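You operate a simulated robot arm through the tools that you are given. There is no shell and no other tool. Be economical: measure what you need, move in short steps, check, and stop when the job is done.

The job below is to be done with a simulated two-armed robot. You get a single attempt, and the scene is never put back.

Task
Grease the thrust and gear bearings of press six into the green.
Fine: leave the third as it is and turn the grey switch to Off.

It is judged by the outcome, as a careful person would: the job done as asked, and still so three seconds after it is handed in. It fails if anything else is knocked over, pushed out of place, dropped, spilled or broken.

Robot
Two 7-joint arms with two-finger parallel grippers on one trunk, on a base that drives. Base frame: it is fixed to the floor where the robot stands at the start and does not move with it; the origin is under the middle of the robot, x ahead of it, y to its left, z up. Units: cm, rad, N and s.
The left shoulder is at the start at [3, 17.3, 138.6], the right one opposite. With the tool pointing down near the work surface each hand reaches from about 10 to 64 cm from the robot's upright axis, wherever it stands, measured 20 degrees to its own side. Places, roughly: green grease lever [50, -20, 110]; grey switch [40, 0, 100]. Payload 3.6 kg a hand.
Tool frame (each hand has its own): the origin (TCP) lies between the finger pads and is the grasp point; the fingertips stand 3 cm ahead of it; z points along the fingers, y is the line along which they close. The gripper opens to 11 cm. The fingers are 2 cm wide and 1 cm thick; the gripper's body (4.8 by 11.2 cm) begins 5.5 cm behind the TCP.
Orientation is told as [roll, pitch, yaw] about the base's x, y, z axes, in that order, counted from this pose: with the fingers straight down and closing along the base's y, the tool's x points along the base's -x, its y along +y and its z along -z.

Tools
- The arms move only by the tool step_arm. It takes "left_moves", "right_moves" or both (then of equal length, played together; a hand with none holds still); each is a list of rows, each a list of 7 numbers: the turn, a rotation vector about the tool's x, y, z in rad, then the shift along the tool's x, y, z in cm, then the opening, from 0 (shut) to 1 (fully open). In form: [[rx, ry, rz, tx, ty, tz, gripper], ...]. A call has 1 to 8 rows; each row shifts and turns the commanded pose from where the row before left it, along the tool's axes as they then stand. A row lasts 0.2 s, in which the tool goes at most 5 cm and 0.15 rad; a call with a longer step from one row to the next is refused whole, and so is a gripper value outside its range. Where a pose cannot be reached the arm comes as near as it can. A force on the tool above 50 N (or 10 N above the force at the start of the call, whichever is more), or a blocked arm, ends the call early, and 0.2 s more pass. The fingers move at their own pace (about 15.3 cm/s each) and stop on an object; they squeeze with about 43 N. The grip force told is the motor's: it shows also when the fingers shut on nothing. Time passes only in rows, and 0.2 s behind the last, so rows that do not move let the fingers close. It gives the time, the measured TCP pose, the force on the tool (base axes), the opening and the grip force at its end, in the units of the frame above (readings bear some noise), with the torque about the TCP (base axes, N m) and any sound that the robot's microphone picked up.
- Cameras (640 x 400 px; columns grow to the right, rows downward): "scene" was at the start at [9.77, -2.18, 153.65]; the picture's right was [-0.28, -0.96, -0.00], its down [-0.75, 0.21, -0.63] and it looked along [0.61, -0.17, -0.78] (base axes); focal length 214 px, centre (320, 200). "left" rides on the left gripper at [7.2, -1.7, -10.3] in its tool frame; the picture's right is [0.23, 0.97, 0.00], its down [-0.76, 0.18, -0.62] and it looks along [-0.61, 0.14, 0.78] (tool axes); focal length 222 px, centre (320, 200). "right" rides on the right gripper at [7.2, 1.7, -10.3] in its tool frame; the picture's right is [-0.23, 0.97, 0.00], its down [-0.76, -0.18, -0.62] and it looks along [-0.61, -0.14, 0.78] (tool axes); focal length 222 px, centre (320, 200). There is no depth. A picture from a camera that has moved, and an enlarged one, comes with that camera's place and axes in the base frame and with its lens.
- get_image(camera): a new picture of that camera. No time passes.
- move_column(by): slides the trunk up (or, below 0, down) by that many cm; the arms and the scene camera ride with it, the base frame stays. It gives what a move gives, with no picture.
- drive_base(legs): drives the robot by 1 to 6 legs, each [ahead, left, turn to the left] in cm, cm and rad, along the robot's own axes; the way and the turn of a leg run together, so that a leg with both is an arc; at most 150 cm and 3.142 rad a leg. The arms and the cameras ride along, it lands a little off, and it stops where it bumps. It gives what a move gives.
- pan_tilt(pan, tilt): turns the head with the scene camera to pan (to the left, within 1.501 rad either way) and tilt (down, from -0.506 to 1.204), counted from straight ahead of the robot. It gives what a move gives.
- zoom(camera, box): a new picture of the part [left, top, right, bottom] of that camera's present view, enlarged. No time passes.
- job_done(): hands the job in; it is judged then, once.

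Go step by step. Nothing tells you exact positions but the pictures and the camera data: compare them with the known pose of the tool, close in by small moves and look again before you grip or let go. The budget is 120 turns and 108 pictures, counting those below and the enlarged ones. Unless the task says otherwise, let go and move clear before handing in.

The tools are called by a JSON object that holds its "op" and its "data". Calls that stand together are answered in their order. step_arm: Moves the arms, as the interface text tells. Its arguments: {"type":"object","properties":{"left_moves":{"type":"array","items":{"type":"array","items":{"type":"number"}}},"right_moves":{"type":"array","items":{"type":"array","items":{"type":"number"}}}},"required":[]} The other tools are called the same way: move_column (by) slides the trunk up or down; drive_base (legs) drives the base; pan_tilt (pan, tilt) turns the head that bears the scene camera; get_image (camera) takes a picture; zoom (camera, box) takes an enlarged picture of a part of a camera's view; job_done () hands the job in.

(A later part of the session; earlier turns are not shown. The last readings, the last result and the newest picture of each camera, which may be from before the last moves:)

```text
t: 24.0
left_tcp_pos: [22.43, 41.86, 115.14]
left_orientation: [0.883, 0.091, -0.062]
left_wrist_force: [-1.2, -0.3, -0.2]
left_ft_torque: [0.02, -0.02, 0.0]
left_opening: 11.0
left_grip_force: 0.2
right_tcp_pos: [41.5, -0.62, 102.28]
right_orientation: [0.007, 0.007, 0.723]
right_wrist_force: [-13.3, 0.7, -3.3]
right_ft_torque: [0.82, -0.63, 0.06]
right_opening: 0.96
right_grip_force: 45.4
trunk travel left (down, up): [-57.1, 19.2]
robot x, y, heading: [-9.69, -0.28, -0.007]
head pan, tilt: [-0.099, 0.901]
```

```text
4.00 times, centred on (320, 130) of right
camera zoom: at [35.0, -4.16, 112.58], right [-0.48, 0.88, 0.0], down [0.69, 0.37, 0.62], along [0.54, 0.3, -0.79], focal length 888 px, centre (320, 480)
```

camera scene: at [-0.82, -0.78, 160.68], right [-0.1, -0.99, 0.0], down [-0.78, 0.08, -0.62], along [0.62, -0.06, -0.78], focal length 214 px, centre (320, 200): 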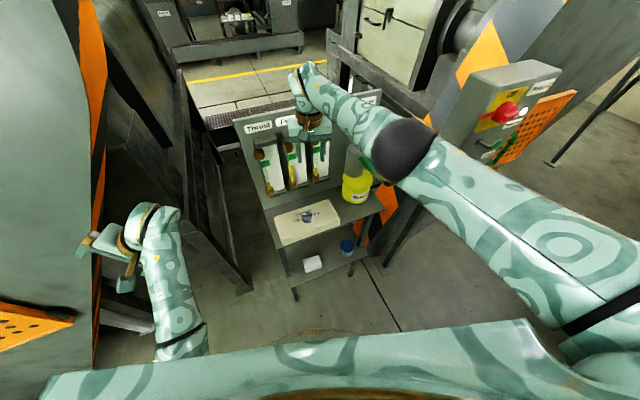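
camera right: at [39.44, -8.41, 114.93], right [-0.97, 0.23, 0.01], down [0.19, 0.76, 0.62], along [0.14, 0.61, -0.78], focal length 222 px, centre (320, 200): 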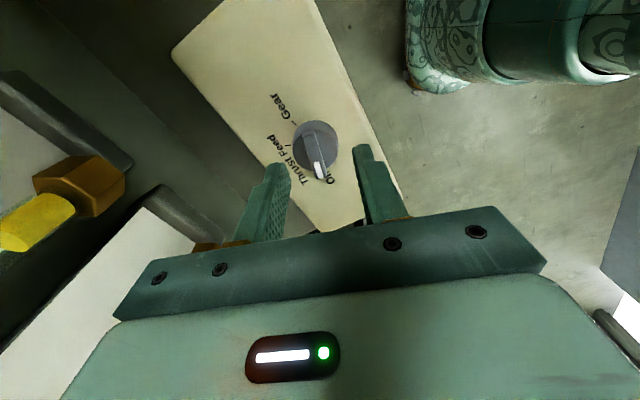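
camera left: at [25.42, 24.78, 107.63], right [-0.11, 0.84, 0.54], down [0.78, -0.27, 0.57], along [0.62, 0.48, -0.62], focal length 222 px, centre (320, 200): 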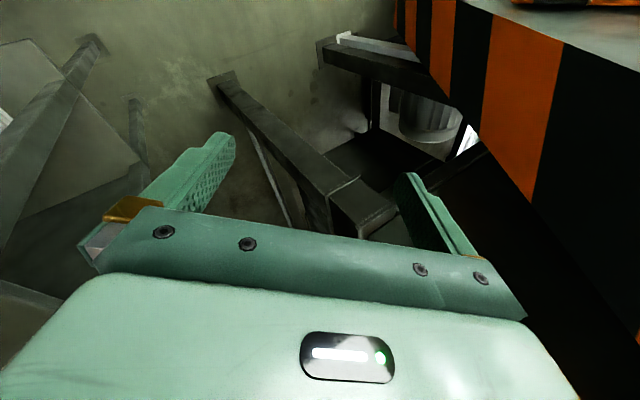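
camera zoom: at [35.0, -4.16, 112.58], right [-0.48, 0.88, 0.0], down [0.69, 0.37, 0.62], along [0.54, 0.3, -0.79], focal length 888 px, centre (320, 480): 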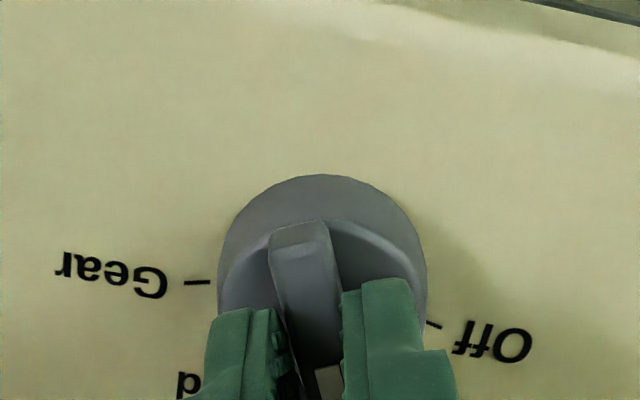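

It turned with the hand. I open, lift off, and check where the pointer stands.

{"op": "step_arm", "data": {"right_moves": [[0, 0, 0, 0, 0, 0, 0.3], [0, 0, 0, 0, 0, 0, 0.35], [0, 0, 0, 0, 0, -3, 0.35], [0, 0, 0, 0, 0, -4, 0.35], [0, 0, 0, 0, 0, -4, 0.35]]}}

{"op": "get_image", "data": {"camera": "right"}}

{"op": "zoom", "data": {"camera": "right", "box": [272, 60, 368, 120]}}

```text
t: 25.2
left_tcp_pos: [22.75, 41.97, 115.11]
left_orientation: [0.883, 0.091, -0.064]
left_wrist_force: [1.2, 0.2, -0.5]
left_ft_torque: [0.0, 0.01, -0.01]
left_opening: 11.01
left_grip_force: 0.1
right_tcp_pos: [41.73, -0.4, 113.49]
right_orientation: [0.007, 0.008, 0.726]
right_wrist_force: [0.3, 0.2, 0.0]
right_ft_torque: [0.01, -0.01, -0.01]
right_opening: 3.87
right_grip_force: 0.1
trunk travel left (down, up): [-57.1, 19.2]
robot x, y, heading: [-9.91, -0.2, -0.003]
head pan, tilt: [-0.099, 0.901]
```

```text
69 pictures are left
camera right: at [35.36, -4.05, 123.69], right [-0.48, 0.88, 0.0], down [0.69, 0.37, 0.62], along [0.54, 0.3, -0.79], focal length 222 px, centre (320, 200)
```

right: 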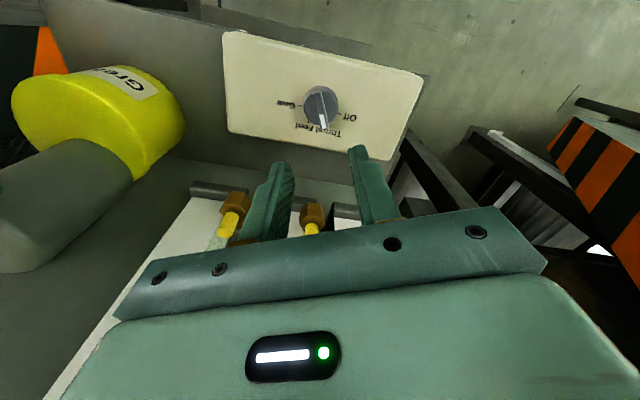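

```text
6.67 times, centred on (320, 90) of right
camera zoom: at [35.36, -4.05, 123.69], right [-0.48, 0.88, 0.0], down [0.69, 0.37, 0.62], along [0.54, 0.3, -0.79], focal length 1481 px, centre (320, 933)
```

zoom: 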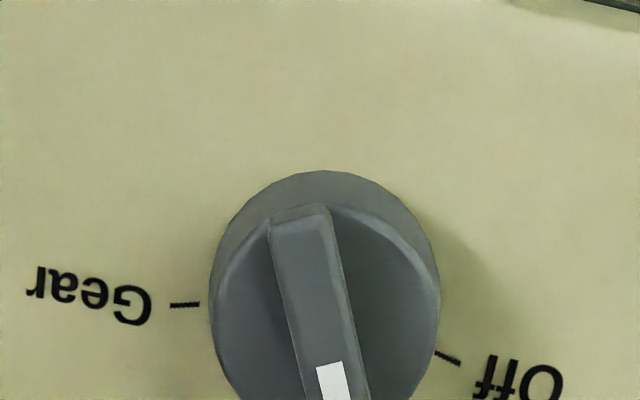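

{"op": "zoom", "data": {"camera": "right", "box": [272, 80, 368, 140]}}

```text
6.67 times, centred on (320, 110) of right
camera zoom: at [35.36, -4.05, 123.69], right [-0.48, 0.88, 0.0], down [0.69, 0.37, 0.62], along [0.54, 0.3, -0.79], focal length 1481 px, centre (320, 800)
```

zoom: 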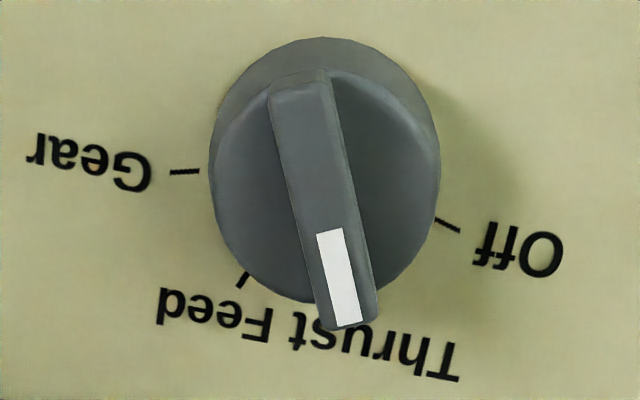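

The pointer is on Thrust. The lever runs from about [58,-22,108] up to its tip near [40,-24,115.5]. I raise the hand, yaw it, and move above the lever's end.

{"op": "step_arm", "data": {"right_moves": [[0, 0, 0, 0, 0, -4, 0.6], [0, 0, 0, 0, 0, -4, 0.6], [0, 0, 0.145, 0, 0, -4, 0.6], [0, 0, 0.145, 0, 0, -3, 0.6], [0, 0, 0.145, 0, -1, 0, 0.6], [0, 0, 0.145, 0, -2, 0, 0.6]]}}

{"op": "step_arm", "data": {"right_moves": [[0, 0, 0, 0.32, -3.5, 0, 0.6], [0, 0, 0, 0.32, -3.5, 0, 0.6], [0, 0, 0, 0.32, -3.5, 0, 0.6], [0, 0, 0, 0.32, -3.5, 0, 0.6], [0, 0, 0, 0.32, -3.5, 0, 0.6], [0, 0, 0, 0.32, -3.5, 0, 0.6]]}}

{"op": "get_image", "data": {"camera": "right"}}

{"op": "get_image", "data": {"camera": "scene"}}

```text
t: 26.6
left_tcp_pos: [22.66, 41.89, 115.17]
left_orientation: [0.884, 0.09, -0.062]
left_wrist_force: [0.6, -0.1, 0.2]
left_ft_torque: [0.0, -0.02, 0.03]
left_opening: 10.98
left_grip_force: 0.1
right_tcp_pos: [43.05, -3.75, 128.28]
right_orientation: [0.004, 0.008, 0.146]
right_wrist_force: [-0.7, 0.4, -0.6]
right_ft_torque: [-0.02, 0.03, 0.0]
right_opening: 6.61
right_grip_force: 0.0
trunk travel left (down, up): [-57.1, 19.2]
robot x, y, heading: [-9.7, 0.07, 0.0]
head pan, tilt: [-0.099, 0.901]
```

```text
t: 28.0
left_tcp_pos: [22.53, 41.76, 115.11]
left_orientation: [0.885, 0.091, -0.063]
left_wrist_force: [0.6, 0.2, 0.2]
left_ft_torque: [-0.02, 0.0, 0.03]
left_opening: 11.02
left_grip_force: 0.2
right_tcp_pos: [43.9, -24.95, 128.38]
right_orientation: [0.0, 0.009, 0.146]
right_wrist_force: [-0.5, 0.0, 0.6]
right_ft_torque: [0.05, 0.03, 0.0]
right_opening: 6.62
right_grip_force: 0.1
trunk travel left (down, up): [-57.1, 19.2]
robot x, y, heading: [-9.77, -0.11, -0.001]
head pan, tilt: [-0.099, 0.901]
```

```text
66 pictures are left
camera right: at [36.71, -24.34, 138.64], right [0.08, 1.0, 0.0], down [0.78, -0.07, 0.62], along [0.61, -0.05, -0.79], focal length 222 px, centre (320, 200)
```

right: 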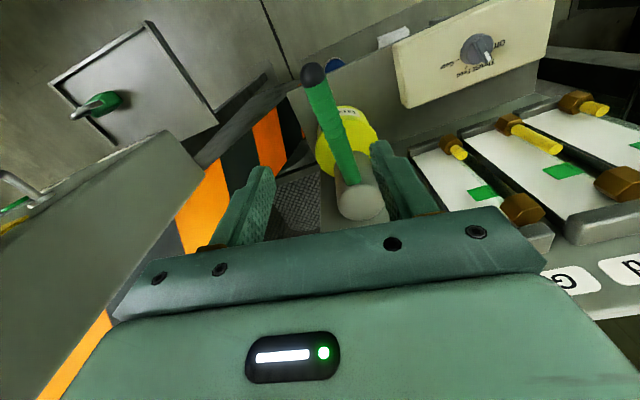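

```text
65 pictures are left
camera scene: at [-0.86, -0.96, 160.69], right [-0.1, -0.99, 0.0], down [-0.78, 0.08, -0.62], along [0.62, -0.06, -0.78], focal length 214 px, centre (320, 200)
```

scene: 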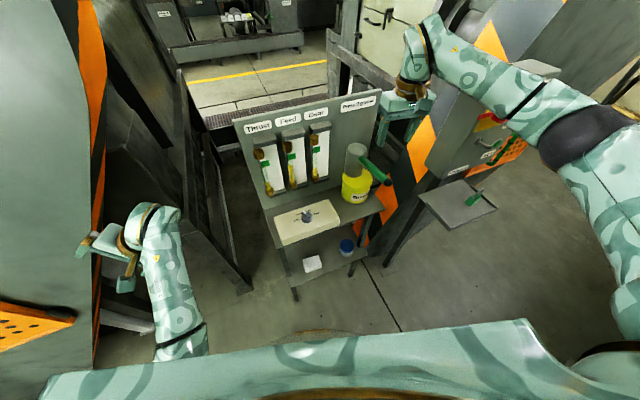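

The lever's grip point about 4 cm from the tip is near [43.7,-24.2,114]. I descend over it with the fingers open, stopping halfway to look.

{"op": "step_arm", "data": {"right_moves": [[0, 0, -0.05, 0, 0.7, 2, 0.5], [0, 0, 0, 0, 0, 3.5, 0.5], [0, 0, 0, 0, 0, 3.5, 0.5]]}}

{"op": "get_image", "data": {"camera": "right"}}

{"op": "zoom", "data": {"camera": "scene", "box": [330, 110, 458, 210]}}

```text
t: 28.8
left_tcp_pos: [22.61, 41.82, 115.04]
left_orientation: [0.882, 0.089, -0.062]
left_wrist_force: [0.2, 0.1, 0.2]
left_ft_torque: [0.0, -0.01, 0.01]
left_opening: 11.0
left_grip_force: 0.2
right_tcp_pos: [43.91, -23.99, 119.23]
right_orientation: [0.001, 0.008, 0.196]
right_wrist_force: [-0.3, -0.4, 0.7]
right_ft_torque: [0.02, 0.0, 0.0]
right_opening: 5.5
right_grip_force: 0.0
trunk travel left (down, up): [-57.1, 19.2]
robot x, y, heading: [-9.72, -0.03, -0.001]
head pan, tilt: [-0.099, 0.901]
```

```text
64 pictures are left
camera right: at [36.54, -23.76, 129.52], right [0.03, 1.0, 0.0], down [0.79, -0.03, 0.62], along [0.62, -0.02, -0.79], focal length 222 px, centre (320, 200)
```

right: 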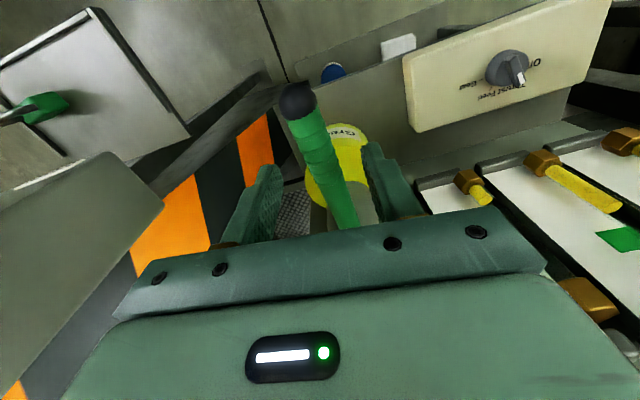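

```text
4.00 times, centred on (394, 160) of scene
camera zoom: at [-0.8, -0.8, 160.68], right [-0.1, -0.99, 0.0], down [-0.78, 0.08, -0.62], along [0.62, -0.06, -0.78], focal length 858 px, centre (24, 360)
```

zoom: 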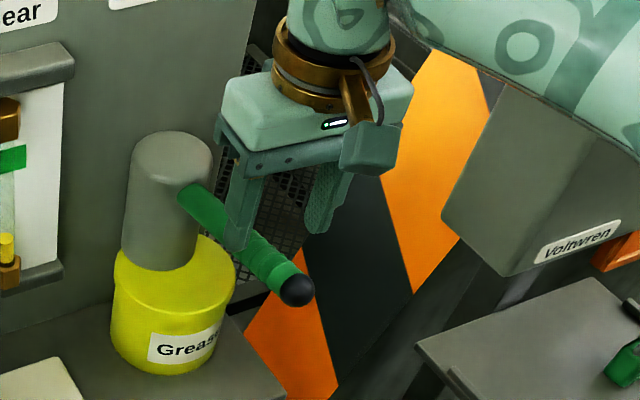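

The lever passes between the fingers. I descend 5 cm and close on it.

{"op": "step_arm", "data": {"right_moves": [[0, 0, 0, 0, -0.3, 2.5, 0.5], [0, 0, 0, 0, 0, 2.5, 0.5], [0, 0, 0, 0, 0, 0, 0.3], [0, 0, 0, 0, 0, 0, 0.1], [0, 0, 0, 0, 0, 0, 0]]}}

{"op": "get_image", "data": {"camera": "right"}}

{"op": "zoom", "data": {"camera": "scene", "box": [330, 110, 458, 210]}}

```text
t: 30.0
left_tcp_pos: [22.74, 41.66, 115.13]
left_orientation: [0.884, 0.092, -0.063]
left_wrist_force: [-0.1, -0.1, -0.3]
left_ft_torque: [0.01, 0.01, -0.03]
left_opening: 11.0
left_grip_force: 0.0
right_tcp_pos: [43.9, -24.4, 114.05]
right_orientation: [0.003, 0.006, 0.197]
right_wrist_force: [3.2, -12.8, 2.0]
right_ft_torque: [0.02, -0.23, 1.1]
right_opening: 2.61
right_grip_force: 45.4
trunk travel left (down, up): [-57.1, 19.2]
robot x, y, heading: [-10.36, 0.35, -0.002]
head pan, tilt: [-0.099, 0.901]
```

```text
62 pictures are left
camera right: at [36.51, -24.13, 124.36], right [0.03, 1.0, 0.0], down [0.79, -0.03, 0.62], along [0.62, -0.02, -0.79], focal length 222 px, centre (320, 200)
```

right: 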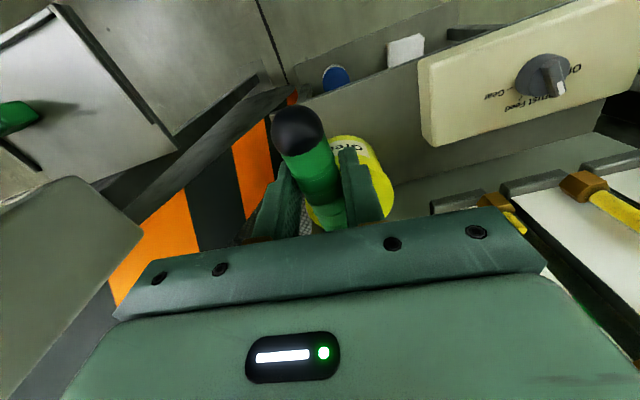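

```text
4.00 times, centred on (394, 160) of scene
camera zoom: at [-0.78, -1.11, 160.68], right [-0.1, -0.99, 0.0], down [-0.78, 0.08, -0.62], along [0.62, -0.06, -0.78], focal length 858 px, centre (24, 360)
```

zoom: 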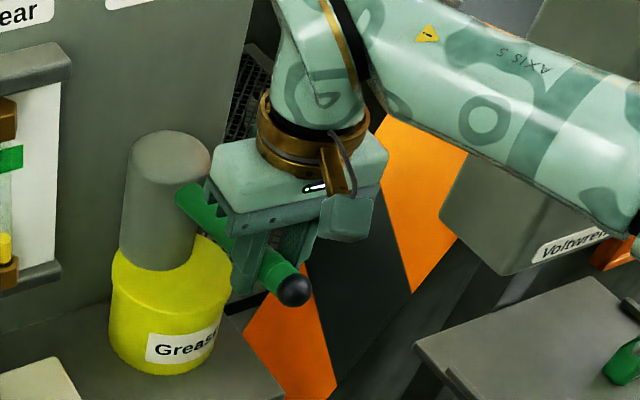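

The lever is gripped (2.6 cm). I push it down a first bit along its arc to feel the stroke.

{"op": "step_arm", "data": {"right_moves": [[0, 0, 0, 0, -0.15, 0, 0], [0, -0.09, 0, 0.55, 0, 1.4, 0], [0, -0.09, 0, 0.55, 0, 1.4, 0], [0, -0.09, 0, 0.55, 0, 1.4, 0]]}}

{"op": "get_image", "data": {"camera": "scene"}}

{"op": "zoom", "data": {"camera": "scene", "box": [230, 110, 390, 210]}}

```text
t: 31.0
left_tcp_pos: [22.97, 41.87, 115.0]
left_orientation: [0.884, 0.096, -0.062]
left_wrist_force: [-1.1, 0.6, -0.4]
left_ft_torque: [0.01, -0.03, 0.0]
left_opening: 11.0
left_grip_force: 0.0
right_tcp_pos: [43.4, -24.54, 109.87]
right_orientation: [0.001, -0.268, 0.199]
right_wrist_force: [28.1, -5.8, 3.2]
right_ft_torque: [-0.01, -0.04, 1.12]
right_opening: 2.64
right_grip_force: 44.8
trunk travel left (down, up): [-57.1, 19.2]
robot x, y, heading: [-10.07, 0.06, 0.006]
head pan, tilt: [-0.099, 0.901]
```

```text
60 pictures are left
camera scene: at [-0.28, -0.9, 160.66], right [-0.1, -1.0, 0.0], down [-0.78, 0.08, -0.62], along [0.62, -0.06, -0.79], focal length 214 px, centre (320, 200)
```

scene: 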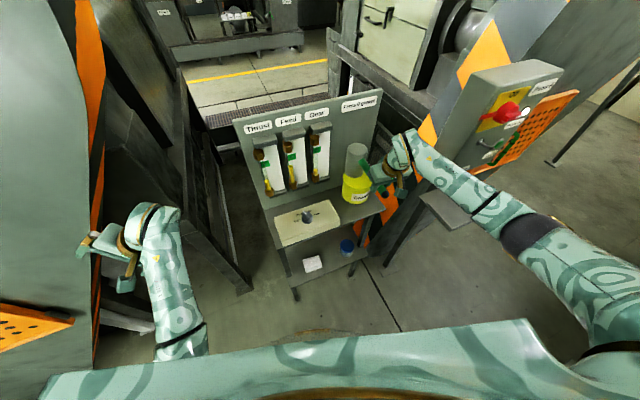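

```text
4.00 times, centred on (310, 160) of scene
camera zoom: at [-0.28, -0.9, 160.66], right [-0.1, -1.0, 0.0], down [-0.78, 0.08, -0.62], along [0.62, -0.06, -0.79], focal length 858 px, centre (360, 360)
```

zoom: 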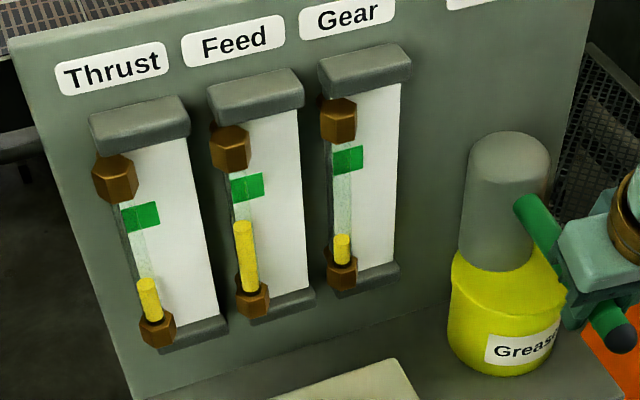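

The lever follows; it pulls a bit outward so I ease inward, and continue down to find the stroke's end.

{"op": "step_arm", "data": {"right_moves": [[0, -0.09, 0, -0.2, 0, 1.4, 0], [0, -0.09, 0, 0.3, 0, 1.4, 0], [0, -0.09, 0, 0.4, 0, 1.4, 0]]}}

{"op": "zoom", "data": {"camera": "scene", "box": [230, 110, 390, 210]}}

```text
t: 31.6
left_tcp_pos: [21.99, 42.05, 115.3]
left_orientation: [0.886, 0.089, -0.06]
left_wrist_force: [1.0, -0.1, 1.0]
left_ft_torque: [0.01, -0.02, 0.01]
left_opening: 11.0
left_grip_force: 0.1
right_tcp_pos: [43.79, -24.49, 107.4]
right_orientation: [0.044, -0.408, 0.211]
right_wrist_force: [-24.3, 20.5, 23.8]
right_ft_torque: [-0.32, 0.99, 1.07]
right_opening: 2.58
right_grip_force: 45.3
right hand out of reach, approached as far as the arm can: row 1, 2, 3
trunk travel left (down, up): [-57.1, 19.2]
robot x, y, heading: [-10.15, 0.04, 0.001]
head pan, tilt: [-0.099, 0.901]
stopped in row 3 (right hand): the force on the tool passed its limit at 58 N (the readings are from after the stop); the commanded pose is now the measured one
```

```text
4.00 times, centred on (310, 160) of scene
camera zoom: at [-1.66, -0.75, 160.76], right [-0.1, -1.0, 0.0], down [-0.78, 0.08, -0.62], along [0.62, -0.06, -0.78], focal length 858 px, centre (360, 360)
```

zoom: 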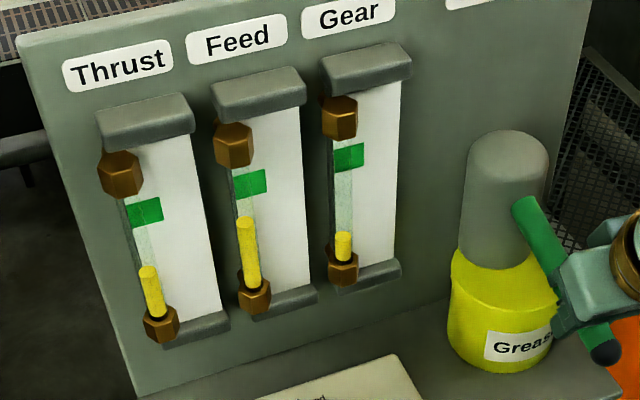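

Grease is rising in Thrust only, so the pump works. I bring the lever back up along the same arc.

{"op": "step_arm", "data": {"right_moves": [[0, 0.09, 0, -0.5, 0, -1.35, 0], [0, 0.09, 0, -0.5, 0, -1.35, 0], [0, 0.09, 0, -0.5, 0, -1.35, 0], [0, 0.09, 0, -0.5, 0, -1.35, 0], [0, 0.045, 0, -0.25, 0, -0.7, 0]]}}

{"op": "zoom", "data": {"camera": "scene", "box": [230, 110, 390, 210]}}

```text
t: 32.5
left_tcp_pos: [21.92, 41.98, 115.27]
left_orientation: [0.888, 0.087, -0.061]
left_wrist_force: [0.4, 0.2, 0.3]
left_ft_torque: [0.01, -0.03, 0.0]
left_opening: 10.98
left_grip_force: 0.0
right_tcp_pos: [43.65, -24.5, 111.32]
right_orientation: [0.048, -0.116, 0.221]
right_wrist_force: [-20.6, 13.6, 6.8]
right_ft_torque: [0.78, -0.53, 0.96]
right_opening: 2.57
right_grip_force: 45.3
trunk travel left (down, up): [-57.1, 19.2]
robot x, y, heading: [-10.47, 0.03, 0.004]
head pan, tilt: [-0.099, 0.901]
stopped in row 4 (right hand): the force on the tool passed its limit at 50 N (the readings are from after the stop); the commanded pose is now the measured one
```

```text
4.00 times, centred on (310, 160) of scene
camera zoom: at [-1.49, -0.73, 160.73], right [-0.1, -1.0, 0.0], down [-0.78, 0.08, -0.62], along [0.62, -0.06, -0.78], focal length 858 px, centre (360, 360)
```

zoom: 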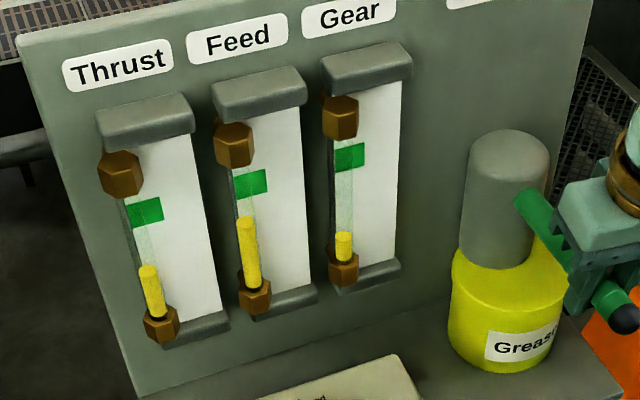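

The path was a bit inward, building force. I'll keep the tool's tilt and move nearly vertically, letting the lever turn in the pads.

{"op": "step_arm", "data": {"right_moves": [[0, 0, 0, 0.2, 0, -1, 0], [0, 0, 0, -0.3, 0, -1, 0], [0, 0, 0, -0.4, 0, -0.7, 0]]}}

```text
t: 33.3
left_tcp_pos: [22.13, 42.48, 114.97]
left_orientation: [0.881, 0.088, -0.061]
left_wrist_force: [0.1, -0.1, 0.1]
left_ft_torque: [-0.01, 0.0, 0.01]
left_opening: 11.0
left_grip_force: 0.0
right_tcp_pos: [43.99, -24.35, 114.01]
right_orientation: [0.042, -0.114, 0.219]
right_wrist_force: [-21.4, 27.1, -4.5]
right_ft_torque: [-0.14, 1.28, 1.07]
right_opening: 2.58
right_grip_force: 45.1
trunk travel left (down, up): [-57.1, 19.2]
robot x, y, heading: [-10.3, -0.01, 0.003]
head pan, tilt: [-0.099, 0.901]
```

At the top again with some side strain. I open briefly to relax and see whether the lever stays up by itself.

{"op": "step_arm", "data": {"right_moves": [[0, 0, 0, 0, 0, 0, 0.35], [0, 0, 0, 0, 0, 0, 0.35], [0, 0, 0, 0, 0, 0, 0.35]]}}

{"op": "get_image", "data": {"camera": "right"}}

{"op": "zoom", "data": {"camera": "scene", "box": [330, 110, 458, 210]}}

```text
t: 34.1
left_tcp_pos: [22.43, 42.13, 115.03]
left_orientation: [0.886, 0.091, -0.062]
left_wrist_force: [-0.4, -0.6, 0.4]
left_ft_torque: [0.0, 0.02, 0.0]
left_opening: 10.99
left_grip_force: 0.0
right_tcp_pos: [44.32, -24.95, 113.88]
right_orientation: [0.036, -0.117, 0.217]
right_wrist_force: [-0.7, 6.2, 1.6]
right_ft_torque: [0.16, -0.06, 0.02]
right_opening: 4.13
right_grip_force: 2.8
trunk travel left (down, up): [-57.1, 19.2]
robot x, y, heading: [-10.3, 0.18, 0.0]
head pan, tilt: [-0.099, 0.901]
```

```text
56 pictures are left
camera right: at [35.86, -25.56, 123.3], right [0.01, 1.0, 0.06], down [0.71, -0.05, 0.7], along [0.7, 0.04, -0.71], focal length 222 px, centre (320, 200)
```

right: 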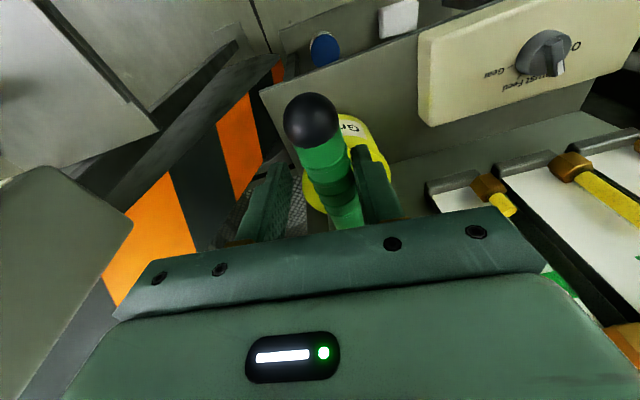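

```text
4.00 times, centred on (394, 160) of scene
camera zoom: at [-1.0, -0.57, 160.69], right [-0.1, -1.0, 0.0], down [-0.78, 0.08, -0.62], along [0.62, -0.06, -0.78], focal length 858 px, centre (24, 360)
```

zoom: 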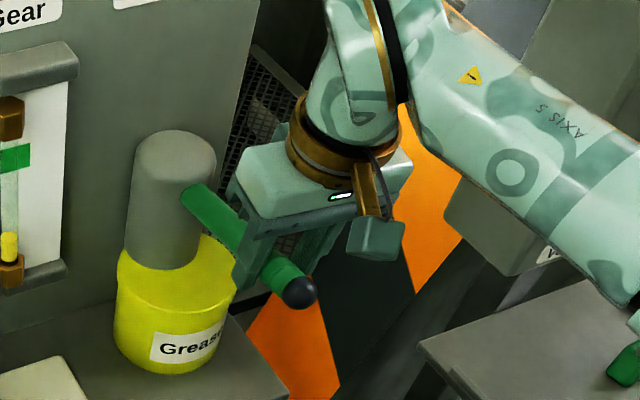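

The lever stays up. I recentre on it, close and do a near-vertical down stroke.

{"op": "step_arm", "data": {"right_moves": [[0, 0, 0, 0, 0.5, 0, 0.35], [0, 0, 0, 0, 0, 0, 0.1], [0, 0, 0, 0, 0, 0, 0], [0, 0, 0, 0.51, 0, 1.35, 0], [0, 0, 0, 0.41, 0, 1.36, 0], [0, 0, 0, 0.31, 0, 1.37, 0], [0, 0, 0, 0.16, 0, 1.39, 0], [0, 0, 0, 0.06, 0, 1.4, 0]]}}

{"op": "zoom", "data": {"camera": "scene", "box": [230, 110, 390, 210]}}

```text
t: 35.9
left_tcp_pos: [22.67, 42.13, 114.96]
left_orientation: [0.884, 0.093, -0.059]
left_wrist_force: [0.4, 0.2, 1.2]
left_ft_torque: [0.0, -0.07, 0.03]
left_opening: 11.01
left_grip_force: 0.0
right_tcp_pos: [43.96, -24.35, 106.99]
right_orientation: [0.037, -0.121, 0.218]
right_wrist_force: [26.7, 0.5, 15.6]
right_ft_torque: [0.16, -1.0, 0.9]
right_opening: 2.6
right_grip_force: 45.1
trunk travel left (down, up): [-57.1, 19.2]
robot x, y, heading: [-10.56, 0.15, 0.004]
head pan, tilt: [-0.099, 0.901]
```

```text
4.00 times, centred on (310, 160) of scene
camera zoom: at [-0.62, -0.59, 160.67], right [-0.1, -1.0, 0.0], down [-0.78, 0.08, -0.62], along [0.62, -0.06, -0.79], focal length 858 px, centre (360, 360)
```

zoom: 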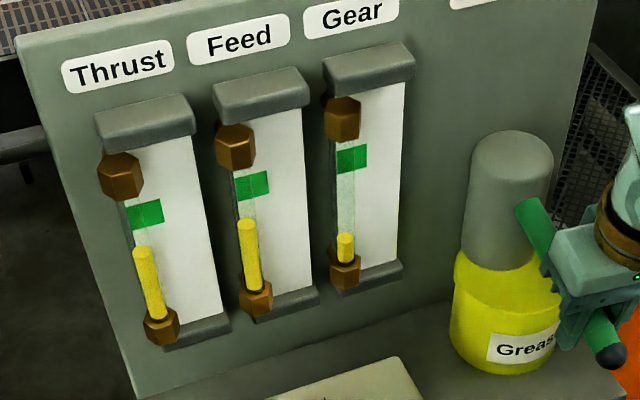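

Thrust rose another step. I go a bit further down, then back up.

{"op": "step_arm", "data": {"right_moves": [[0, 0, 0, -0.25, 0, 1.0, 0], [0, 0, 0, -0.2, 0, 1.0, 0]]}}

{"op": "zoom", "data": {"camera": "scene", "box": [230, 110, 390, 210]}}

```text
t: 36.5
left_tcp_pos: [22.15, 42.04, 115.24]
left_orientation: [0.885, 0.088, -0.06]
left_wrist_force: [0.7, 0.9, -0.5]
left_ft_torque: [-0.01, -0.03, 0.01]
left_opening: 10.98
left_grip_force: 0.1
right_tcp_pos: [43.81, -24.36, 105.4]
right_orientation: [0.038, -0.118, 0.213]
right_wrist_force: [-1.9, -11.9, 41.5]
right_ft_torque: [-0.16, -0.09, 1.0]
right_opening: 2.66
right_grip_force: 45.1
trunk travel left (down, up): [-57.1, 19.2]
robot x, y, heading: [-10.43, 0.06, 0.001]
head pan, tilt: [-0.099, 0.901]
```

```text
4.00 times, centred on (310, 160) of scene
camera zoom: at [-1.5, -0.69, 160.74], right [-0.1, -0.99, 0.0], down [-0.78, 0.08, -0.62], along [0.62, -0.06, -0.78], focal length 858 px, centre (360, 360)
```

zoom: 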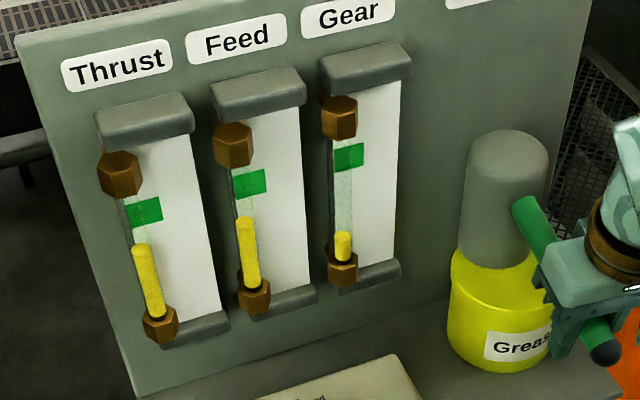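

That's the bottom stop. I raise it again to the top and then check.

{"op": "step_arm", "data": {"right_moves": [[0, 0, 0, -0.07, 0, -1.42, 0], [0, 0, 0, -0.12, 0, -1.42, 0], [0, 0, 0, -0.17, 0, -1.42, 0], [0, 0, 0, -0.27, 0, -1.42, 0], [0, 0, 0, -0.37, 0, -1.42, 0], [0, 0, 0, -0.4, 0, -1.42, 0]]}}

```text
t: 37.9
left_tcp_pos: [22.5, 41.99, 114.94]
left_orientation: [0.887, 0.093, -0.059]
left_wrist_force: [-0.6, -0.5, 0.5]
left_ft_torque: [0.02, -0.02, -0.02]
left_opening: 10.98
left_grip_force: 0.3
right_tcp_pos: [44.39, -24.22, 112.86]
right_orientation: [0.04, -0.106, 0.218]
right_wrist_force: [-11.6, 4.5, -42.1]
right_ft_torque: [0.17, 0.09, 1.07]
right_opening: 2.59
right_grip_force: 45.2
trunk travel left (down, up): [-57.1, 19.2]
robot x, y, heading: [-10.31, 0.19, -0.0]
head pan, tilt: [-0.099, 0.901]
```

Top stop reached. Another full down stroke.

{"op": "step_arm", "data": {"right_moves": [[0, 0, 0, 0.4, 0, 1.42, 0], [0, 0, 0, 0.4, 0, 1.42, 0], [0, 0, 0, 0.3, 0, 1.42, 0], [0, 0, 0, 0.12, 0, 1.42, 0], [0, 0, 0, 0.05, 0, 1.42, 0], [0, 0, 0, -0.05, 0, 1.0, 0]]}}

{"op": "zoom", "data": {"camera": "scene", "box": [240, 120, 320, 170]}}

```text
t: 39.3
left_tcp_pos: [22.29, 42.17, 115.16]
left_orientation: [0.883, 0.09, -0.06]
left_wrist_force: [0.2, 0.3, 0.2]
left_ft_torque: [0.01, -0.01, 0.01]
left_opening: 11.02
left_grip_force: 0.2
right_tcp_pos: [44.36, -24.25, 105.89]
right_orientation: [0.039, -0.124, 0.216]
right_wrist_force: [9.8, -3.3, 34.9]
right_ft_torque: [-0.28, -0.03, 0.89]
right_opening: 2.6
right_grip_force: 45.6
trunk travel left (down, up): [-57.1, 19.2]
robot x, y, heading: [-10.35, -0.29, 0.005]
head pan, tilt: [-0.099, 0.901]
```

```text
8.00 times, centred on (280, 145) of scene
camera zoom: at [-1.18, -0.55, 160.74], right [-0.1, -1.0, 0.0], down [-0.78, 0.08, -0.62], along [0.62, -0.06, -0.78], focal length 1716 px, centre (640, 640)
```

zoom: 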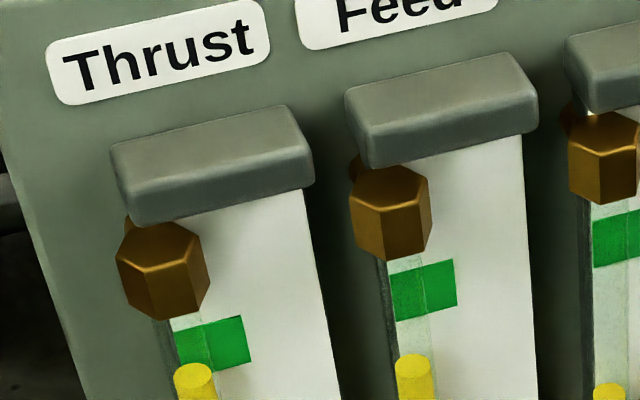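

The level appears at the lower edge of green, but from this high view the tube in front of the plate reads low. I'll let go, back off, and look at the gauges level with the wrist camera before pumping more.

{"op": "step_arm", "data": {"right_moves": [[0, 0, 0, 0, 0, 0, 0.4], [0, 0, 0, 0, 0, 0, 0.5], [0, 0, 0, 0, 0, -4, 0.5], [0, 0, 0, 0, 0, -4, 0.5], [0, 0, 0, 0, 0, -4, 0.5], [0, 0, 0, 2, 2, -4, 0.5], [0, 0, 0, 4, 2, 0, 0.5], [0, 0, 0, 4, 2, 0, 0.5]]}}

{"op": "step_arm", "data": {"right_moves": [[0, -0.12, 0, 2, 3, 0, 0.5], [0, -0.12, 0, 2, 3, 0, 0.5], [0, -0.12, 0, 2, 3, 0, 0.5], [0, -0.12, 0, 0, 3, 0, 0.5]]}}

{"op": "get_image", "data": {"camera": "right"}}

```text
t: 41.1
left_tcp_pos: [22.24, 42.06, 115.1]
left_orientation: [0.886, 0.09, -0.058]
left_wrist_force: [0.3, 0.0, -0.2]
left_ft_torque: [-0.01, -0.03, -0.01]
left_opening: 11.0
left_grip_force: 0.0
right_tcp_pos: [31.74, -22.39, 121.0]
right_orientation: [0.044, -0.115, 0.222]
right_wrist_force: [-0.2, -0.9, 0.2]
right_ft_torque: [-0.01, -0.01, 0.0]
right_opening: 5.48
right_grip_force: 0.1
right hand out of reach, approached as far as the arm can: row 8
trunk travel left (down, up): [-57.1, 19.2]
robot x, y, heading: [-10.05, 0.3, 0.001]
head pan, tilt: [-0.099, 0.901]
```

```text
t: 42.1
left_tcp_pos: [22.36, 42.04, 115.15]
left_orientation: [0.886, 0.09, -0.059]
left_wrist_force: [0.9, 0.3, 0.0]
left_ft_torque: [-0.04, -0.02, 0.02]
left_opening: 11.02
left_grip_force: 0.1
right_tcp_pos: [29.49, -29.29, 124.94]
right_orientation: [0.055, -0.596, 0.203]
right_wrist_force: [0.0, 0.1, 0.1]
right_ft_torque: [0.01, -0.02, 0.01]
right_opening: 5.49
right_grip_force: 0.0
right hand out of reach, approached as far as the arm can: row 1, 2, 3, 4
trunk travel left (down, up): [-57.1, 19.2]
robot x, y, heading: [-9.93, 0.16, 0.002]
head pan, tilt: [-0.099, 0.901]
```

```text
51 pictures are left
camera right: at [17.73, -30.64, 129.51], right [-0.04, 0.98, 0.17], down [0.32, -0.15, 0.93], along [0.95, 0.09, -0.31], focal length 222 px, centre (320, 200)
```

right: 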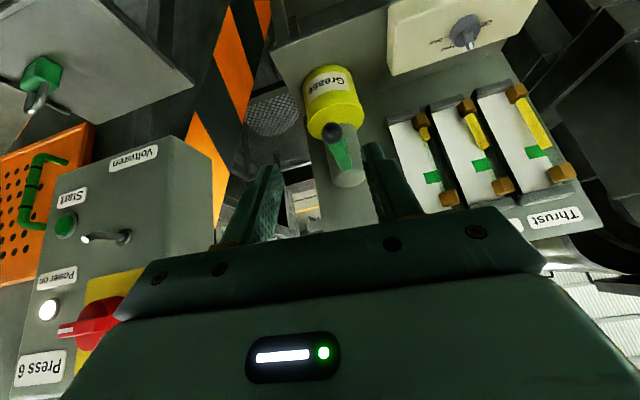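

A flatter view. Zooming on the gauges.

{"op": "zoom", "data": {"camera": "right", "box": [380, 65, 604, 225]}}

```text
2.50 times, centred on (492, 145) of right
camera zoom: at [17.73, -30.64, 129.51], right [-0.04, 0.98, 0.17], down [0.32, -0.15, 0.93], along [0.95, 0.09, -0.31], focal length 555 px, centre (-110, 338)
```

zoom: 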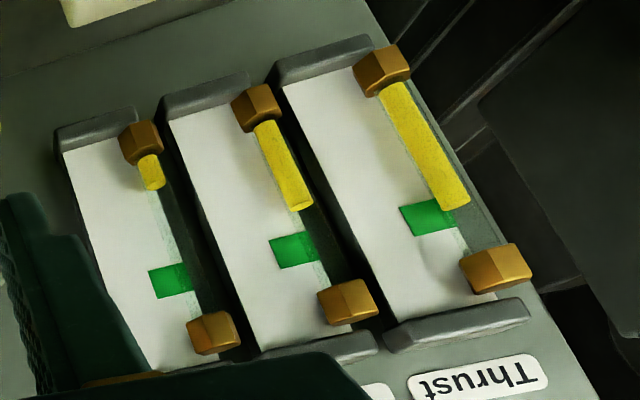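

Comparing the two viewpoints, the true Thrust level sits about mid-green (the tube stands in front of the plate), so Thrust is done. Next I go back over the knob to turn it to Gear, first levelling the hand.

{"op": "step_arm", "data": {"right_moves": [[0.02, 0.14, 0, -2, 0, -1, 0.35], [0.02, 0.14, 0, -2, 0, -1, 0.35], [0, 0.14, 0, -2, 0, 0, 0.35], [0, 0.14, -0.1, -2, 0, 0, 0.35], [0, 0, -0.1, 0, 3, 0, 0.35], [0, 0, -0.1, 0, 4, 0, 0.35], [0, 0, 0, 0, 4, 0, 0.35]]}}

```text
refused: row 4 steps farther than a row can; nothing moved
```

{"op": "step_arm", "data": {"right_moves": [[0.02, 0.14, 0, -2, 0, -1, 0.35], [0.02, 0.14, 0, -2, 0, -1, 0.35], [0, 0.14, 0, -2, 0, 0, 0.35], [0, 0.14, 0, -2, 0, 0, 0.35], [0, 0, -0.1, 0, 3, 0, 0.35], [0, 0, -0.1, 0, 4, 0, 0.35], [0, 0, -0.1, 0, 4, 0, 0.35]]}}

```text
t: 43.7
left_tcp_pos: [22.31, 42.26, 114.97]
left_orientation: [0.884, 0.092, -0.062]
left_wrist_force: [0.2, 0.4, -0.3]
left_ft_torque: [-0.01, 0.0, 0.05]
left_opening: 11.0
left_grip_force: 0.0
right_tcp_pos: [32.64, -17.36, 129.71]
right_orientation: [-0.009, -0.033, 0.504]
right_wrist_force: [0.0, 0.6, -0.3]
right_ft_torque: [-0.06, 0.0, 0.02]
right_opening: 3.86
right_grip_force: 0.0
trunk travel left (down, up): [-57.1, 19.2]
robot x, y, heading: [-10.19, 0.3, -0.001]
head pan, tilt: [-0.099, 0.901]
```

{"op": "step_arm", "data": {"right_moves": [[0, 0.033, -0.115, 0, 0, 0, 0.35], [0, 0, -0.115, 0, 0, 0, 0.35], [0, 0, 0, -2.97, 1.1, 2.9, 0.35], [0, 0, 0, -2.97, 1.1, 2.9, 0.35], [0, 0, 0, -2.97, 1.1, 2.9, 0.35], [0, 0, 0, -2.97, 1.1, 2.9, 0.35], [0, 0, 0, -2.97, 1.1, 2.9, 0.35], [0, 0, 0, -2.97, 1.1, 2.9, 0.35]]}}

{"op": "step_arm", "data": {"right_moves": [[0, 0, 0.14, 0, 0, 0, 0.35], [0, 0, 0.14, 0, 0, 0, 0.35], [0, 0, 0.14, 0, 0, 0, 0.35], [0, 0, 0.14, 0, 0, 0, 0.35], [0, 0, 0.14, 0, 0, 0, 0.35], [0, 0, 0.14, 0, 0, 0, 0.35]]}}

```text
t: 45.5
left_tcp_pos: [22.5, 42.25, 115.09]
left_orientation: [0.884, 0.091, -0.062]
left_wrist_force: [-0.1, 0.3, 0.0]
left_ft_torque: [0.0, -0.02, 0.0]
left_opening: 10.97
left_grip_force: 0.1
right_tcp_pos: [41.32, -0.83, 112.23]
right_orientation: [-0.01, 0.002, 0.734]
right_wrist_force: [-0.7, -0.1, 0.6]
right_ft_torque: [0.03, 0.01, -0.01]
right_opening: 3.85
right_grip_force: 0.1
trunk travel left (down, up): [-57.1, 19.2]
robot x, y, heading: [-10.03, 0.04, 0.002]
head pan, tilt: [-0.099, 0.901]
```

```text
t: 46.9
left_tcp_pos: [22.48, 42.19, 115.12]
left_orientation: [0.885, 0.089, -0.062]
left_wrist_force: [0.7, 1.2, 0.6]
left_ft_torque: [0.0, 0.0, 0.0]
left_opening: 11.01
left_grip_force: 0.1
right_tcp_pos: [46.71, -1.48, 114.56]
right_orientation: [-0.006, -0.001, 0.042]
right_wrist_force: [0.9, -0.1, -0.3]
right_ft_torque: [0.02, 0.0, 0.0]
right_opening: 3.84
right_grip_force: 0.1
right hand out of reach, approached as far as the arm can: row 3, 4, 5, 6
trunk travel left (down, up): [-57.1, 19.2]
robot x, y, heading: [-10.41, 0.09, 0.001]
head pan, tilt: [-0.099, 0.901]
```

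At this spot the hand can't yaw below about 0.35, so for the long turn I'll grip the knob's round body instead and do it in two bites. First I swing back to a high yaw over the knob.

{"op": "step_arm", "data": {"right_moves": [[0, 0, -0.145, 0, 0, 0, 0.55], [0, 0, -0.145, 0, 0, 0, 0.55], [0, 0, -0.145, 0, 0, 0, 0.55], [0, 0, -0.145, 0, 0, 0, 0.55], [0, 0, -0.145, 0, 0, 0, 0.55], [0, 0, -0.145, 0, 0, 0, 0.55], [0, 0, -0.145, 0, 0, 0, 0.55], [0, 0, -0.145, 0, 0, 0, 0.55]]}}

{"op": "step_arm", "data": {"right_moves": [[0, 0, -0.145, 0, 0, 0, 0.55], [0, 0, -0.145, 0, 0, 0, 0.55], [0, 0, -0.145, 0, 0, 0, 0.55]]}}

```text
t: 48.7
left_tcp_pos: [22.47, 42.11, 115.0]
left_orientation: [0.884, 0.092, -0.06]
left_wrist_force: [-0.4, -0.6, 0.5]
left_ft_torque: [-0.01, -0.02, 0.02]
left_opening: 10.99
left_grip_force: 0.1
right_tcp_pos: [46.66, -1.52, 114.44]
right_orientation: [-0.002, 0.006, 1.203]
right_wrist_force: [0.4, -1.0, 0.6]
right_ft_torque: [0.01, 0.04, 0.02]
right_opening: 6.06
right_grip_force: 0.1
trunk travel left (down, up): [-57.1, 19.2]
robot x, y, heading: [-10.16, 0.31, 0.004]
head pan, tilt: [-0.099, 0.901]
```

```text
t: 49.5
left_tcp_pos: [22.39, 42.14, 115.12]
left_orientation: [0.884, 0.091, -0.061]
left_wrist_force: [0.9, 0.6, -0.4]
left_ft_torque: [-0.04, -0.01, -0.02]
left_opening: 11.0
left_grip_force: 0.0
right_tcp_pos: [46.78, -1.52, 114.52]
right_orientation: [0.004, 0.005, 1.641]
right_wrist_force: [0.1, -0.7, 0.7]
right_ft_torque: [0.02, -0.02, -0.01]
right_opening: 6.05
right_grip_force: 0.1
trunk travel left (down, up): [-57.1, 19.2]
robot x, y, heading: [-10.43, 0.26, 0.002]
head pan, tilt: [-0.099, 0.901]
```

{"op": "step_arm", "data": {"right_moves": [[0, 0, 0, -0.6, 2.6, 0, 0.6], [0, 0, 0, -0.6, 2.6, 0, 0.6], [0, 0, 0, 0, 0, 3, 0.6], [0, 0, 0, 0, 0, 3, 0.6], [0, 0, 0, 0, 0, 3, 0.6]]}}

{"op": "get_image", "data": {"camera": "right"}}

{"op": "zoom", "data": {"camera": "scene", "box": [285, 190, 333, 220]}}

```text
t: 50.7
left_tcp_pos: [22.28, 42.16, 115.01]
left_orientation: [0.886, 0.09, -0.061]
left_wrist_force: [0.1, 0.3, 0.4]
left_ft_torque: [0.01, -0.01, 0.01]
left_opening: 11.03
left_grip_force: 0.0
right_tcp_pos: [41.6, -0.68, 105.5]
right_orientation: [0.0, 0.006, 1.635]
right_wrist_force: [0.3, -0.5, 0.1]
right_ft_torque: [0.01, 0.02, 0.03]
right_opening: 6.59
right_grip_force: 0.0
trunk travel left (down, up): [-57.1, 19.2]
robot x, y, heading: [-10.44, 0.16, -0.001]
head pan, tilt: [-0.099, 0.901]
```

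```text
49 pictures are left
camera right: at [40.41, -7.98, 115.71], right [-0.99, 0.16, 0.0], down [0.13, 0.78, 0.62], along [0.1, 0.61, -0.79], focal length 222 px, centre (320, 200)
```

right: 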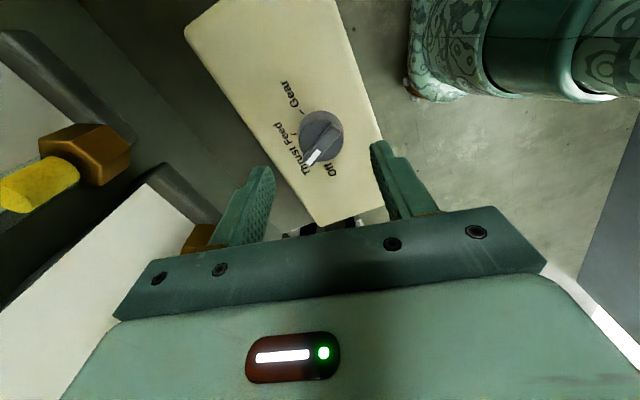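

```text
13.33 times, centred on (309, 205) of scene
camera zoom: at [-0.97, -0.58, 160.69], right [-0.1, -1.0, 0.0], down [-0.78, 0.08, -0.62], along [0.62, -0.06, -0.78], focal length 2860 px, centre (467, 133)
```

zoom: 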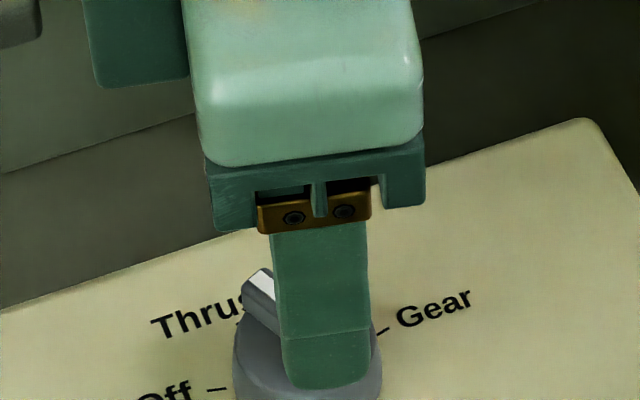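

{"op": "step_arm", "data": {"right_moves": [[0, 0, 0, -0.1, 0, 2, 0.6], [0, 0, 0, 0, 0, 1.6, 0.6], [0, 0, 0, 0, 0, 0, 0.3], [0, 0, 0, 0, 0, 0, 0.2], [0, 0, 0, 0, 0, 0, 0.2]]}}

{"op": "zoom", "data": {"camera": "scene", "box": [285, 200, 333, 230]}}

```text
t: 51.9
left_tcp_pos: [22.45, 42.2, 115.01]
left_orientation: [0.885, 0.092, -0.059]
left_wrist_force: [-0.5, 0.1, -1.2]
left_ft_torque: [-0.01, -0.01, 0.02]
left_opening: 11.0
left_grip_force: 0.0
right_tcp_pos: [41.46, -0.46, 101.85]
right_orientation: [0.0, 0.005, 1.637]
right_wrist_force: [8.3, 4.4, 1.1]
right_ft_torque: [0.42, -0.43, -0.01]
right_opening: 3.55
right_grip_force: 44.8
trunk travel left (down, up): [-57.1, 19.2]
robot x, y, heading: [-10.17, -0.03, 0.0]
head pan, tilt: [-0.099, 0.901]
```

```text
13.33 times, centred on (309, 215) of scene
camera zoom: at [-0.84, -0.58, 160.68], right [-0.1, -1.0, 0.0], down [-0.78, 0.08, -0.62], along [0.62, -0.06, -0.78], focal length 2860 px, centre (467, 0)
```

zoom: 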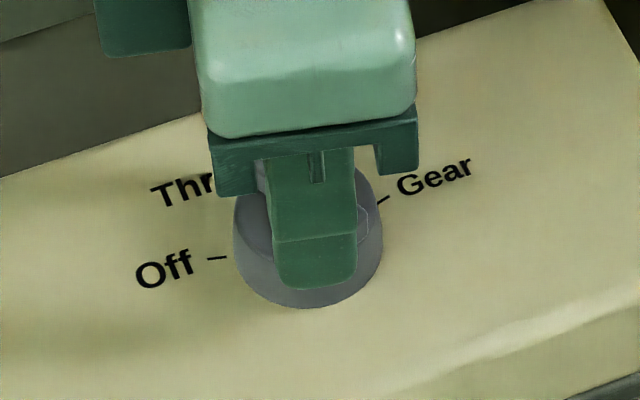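

The fingers caught the bar's corners, not the round body, so I won't turn like this. I let go, lift, and test how far the hand can yaw the other way, to grip the bar from the opposite side.

{"op": "step_arm", "data": {"right_moves": [[0, 0, 0, 0, 0, 0, 0.6], [0, 0, 0, 0, 0, 0, 0.6], [0, 0, 0, 0, 0, -4, 0.6], [0, 0, 0, 0, 0, -4, 0.35], [0, 0, -0.145, 0, 0, -4, 0.35], [0, 0, -0.145, 0, 0, 0, 0.35], [0, 0, -0.145, 0, 0, 0, 0.35], [0, 0, -0.145, 0, 0, 0, 0.35]]}}

{"op": "zoom", "data": {"camera": "scene", "box": [285, 195, 333, 225]}}

{"op": "step_arm", "data": {"right_moves": [[0, 0, -0.145, 0, 0, 0, 0.35], [0, 0, -0.145, 0, 0, 0, 0.35], [0, 0, -0.145, 0, 0, 0, 0.35], [0, 0, -0.145, 0, 0, 0, 0.35], [0, 0, -0.145, 0, 0, 0, 0.35], [0, 0, -0.145, 0, 0, 0, 0.35], [0, 0, -0.145, 0, 0, 0, 0.35], [0, 0, -0.145, 0, 0, 0, 0.35]]}}

```text
t: 53.7
left_tcp_pos: [22.47, 42.05, 115.02]
left_orientation: [0.886, 0.091, -0.059]
left_wrist_force: [-0.9, -0.6, 0.2]
left_ft_torque: [0.0, -0.04, 0.01]
left_opening: 11.02
left_grip_force: 0.1
right_tcp_pos: [41.63, -0.47, 113.93]
right_orientation: [0.003, 0.004, 2.22]
right_wrist_force: [-1.0, 0.4, -0.9]
right_ft_torque: [0.04, 0.02, -0.01]
right_opening: 3.87
right_grip_force: 0.1
trunk travel left (down, up): [-57.1, 19.2]
robot x, y, heading: [-10.38, 0.04, 0.0]
head pan, tilt: [-0.099, 0.901]
```

```text
13.33 times, centred on (309, 210) of scene
camera zoom: at [-0.98, -0.67, 160.69], right [-0.1, -1.0, 0.0], down [-0.78, 0.08, -0.62], along [0.62, -0.06, -0.78], focal length 2860 px, centre (467, 67)
```

zoom: 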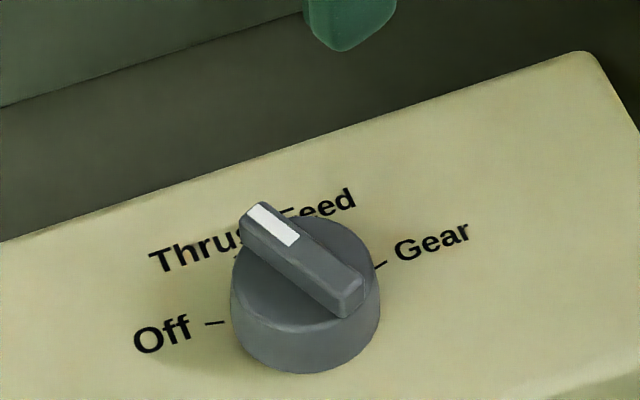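

```text
t: 55.5
left_tcp_pos: [22.31, 42.18, 115.1]
left_orientation: [0.886, 0.091, -0.061]
left_wrist_force: [0.3, 0.3, -0.1]
left_ft_torque: [0.0, -0.01, 0.0]
left_opening: 10.99
left_grip_force: 0.1
right_tcp_pos: [41.45, -0.72, 113.78]
right_orientation: [0.004, -0.001, -2.903]
right_wrist_force: [0.5, 0.3, 0.2]
right_ft_torque: [0.0, 0.02, 0.0]
right_opening: 3.84
right_grip_force: 0.0
trunk travel left (down, up): [-57.1, 19.2]
robot x, y, heading: [-10.11, 0.04, 0.001]
head pan, tilt: [-0.099, 0.901]
```

The hand yaws freely this way (now 3.38 rad). I continue to 3.86 so it matches the Thrust bar from the far side; then turning back to 2.2 gives Gear.

{"op": "step_arm", "data": {"right_moves": [[0, 0, -0.12, 0, 0, 0, 0.35], [0, 0, -0.12, 0, 0, 0, 0.35], [0, 0, -0.12, 0, 0, 0, 0.35], [0, 0, -0.12, 0, 0, 0, 0.35]]}}

{"op": "get_image", "data": {"camera": "right"}}

{"op": "zoom", "data": {"camera": "scene", "box": [240, 140, 368, 220]}}

```text
t: 56.5
left_tcp_pos: [22.37, 42.09, 115.08]
left_orientation: [0.885, 0.09, -0.062]
left_wrist_force: [0.2, 0.9, 0.3]
left_ft_torque: [-0.01, 0.02, 0.0]
left_opening: 11.02
left_grip_force: 0.2
right_tcp_pos: [41.57, -0.42, 113.79]
right_orientation: [0.003, -0.002, -2.426]
right_wrist_force: [0.2, 0.3, -0.5]
right_ft_torque: [-0.01, 0.04, -0.02]
right_opening: 3.86
right_grip_force: 0.0
trunk travel left (down, up): [-57.1, 19.2]
robot x, y, heading: [-10.15, 0.15, 0.005]
head pan, tilt: [-0.099, 0.901]
```

```text
45 pictures are left
camera right: at [48.06, 3.1, 124.02], right [0.47, -0.88, 0.01], down [-0.69, -0.36, 0.63], along [-0.55, -0.3, -0.78], focal length 222 px, centre (320, 200)
```

right: 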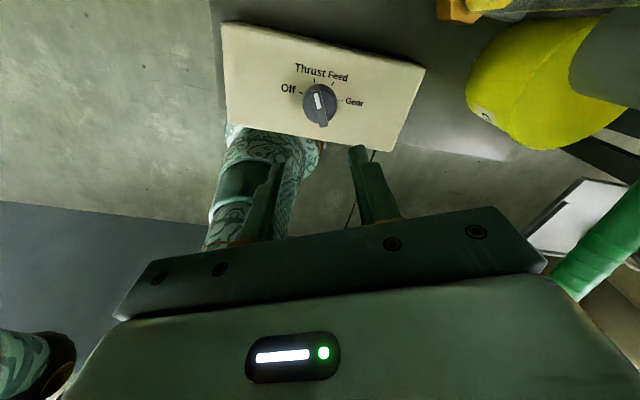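

```text
5.00 times, centred on (304, 180) of scene
camera zoom: at [-0.98, -0.66, 160.69], right [-0.1, -1.0, 0.0], down [-0.78, 0.08, -0.62], along [0.62, -0.06, -0.78], focal length 1072 px, centre (400, 300)
```

zoom: 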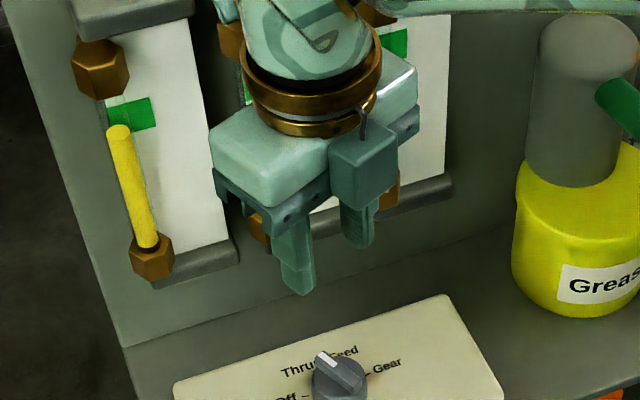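

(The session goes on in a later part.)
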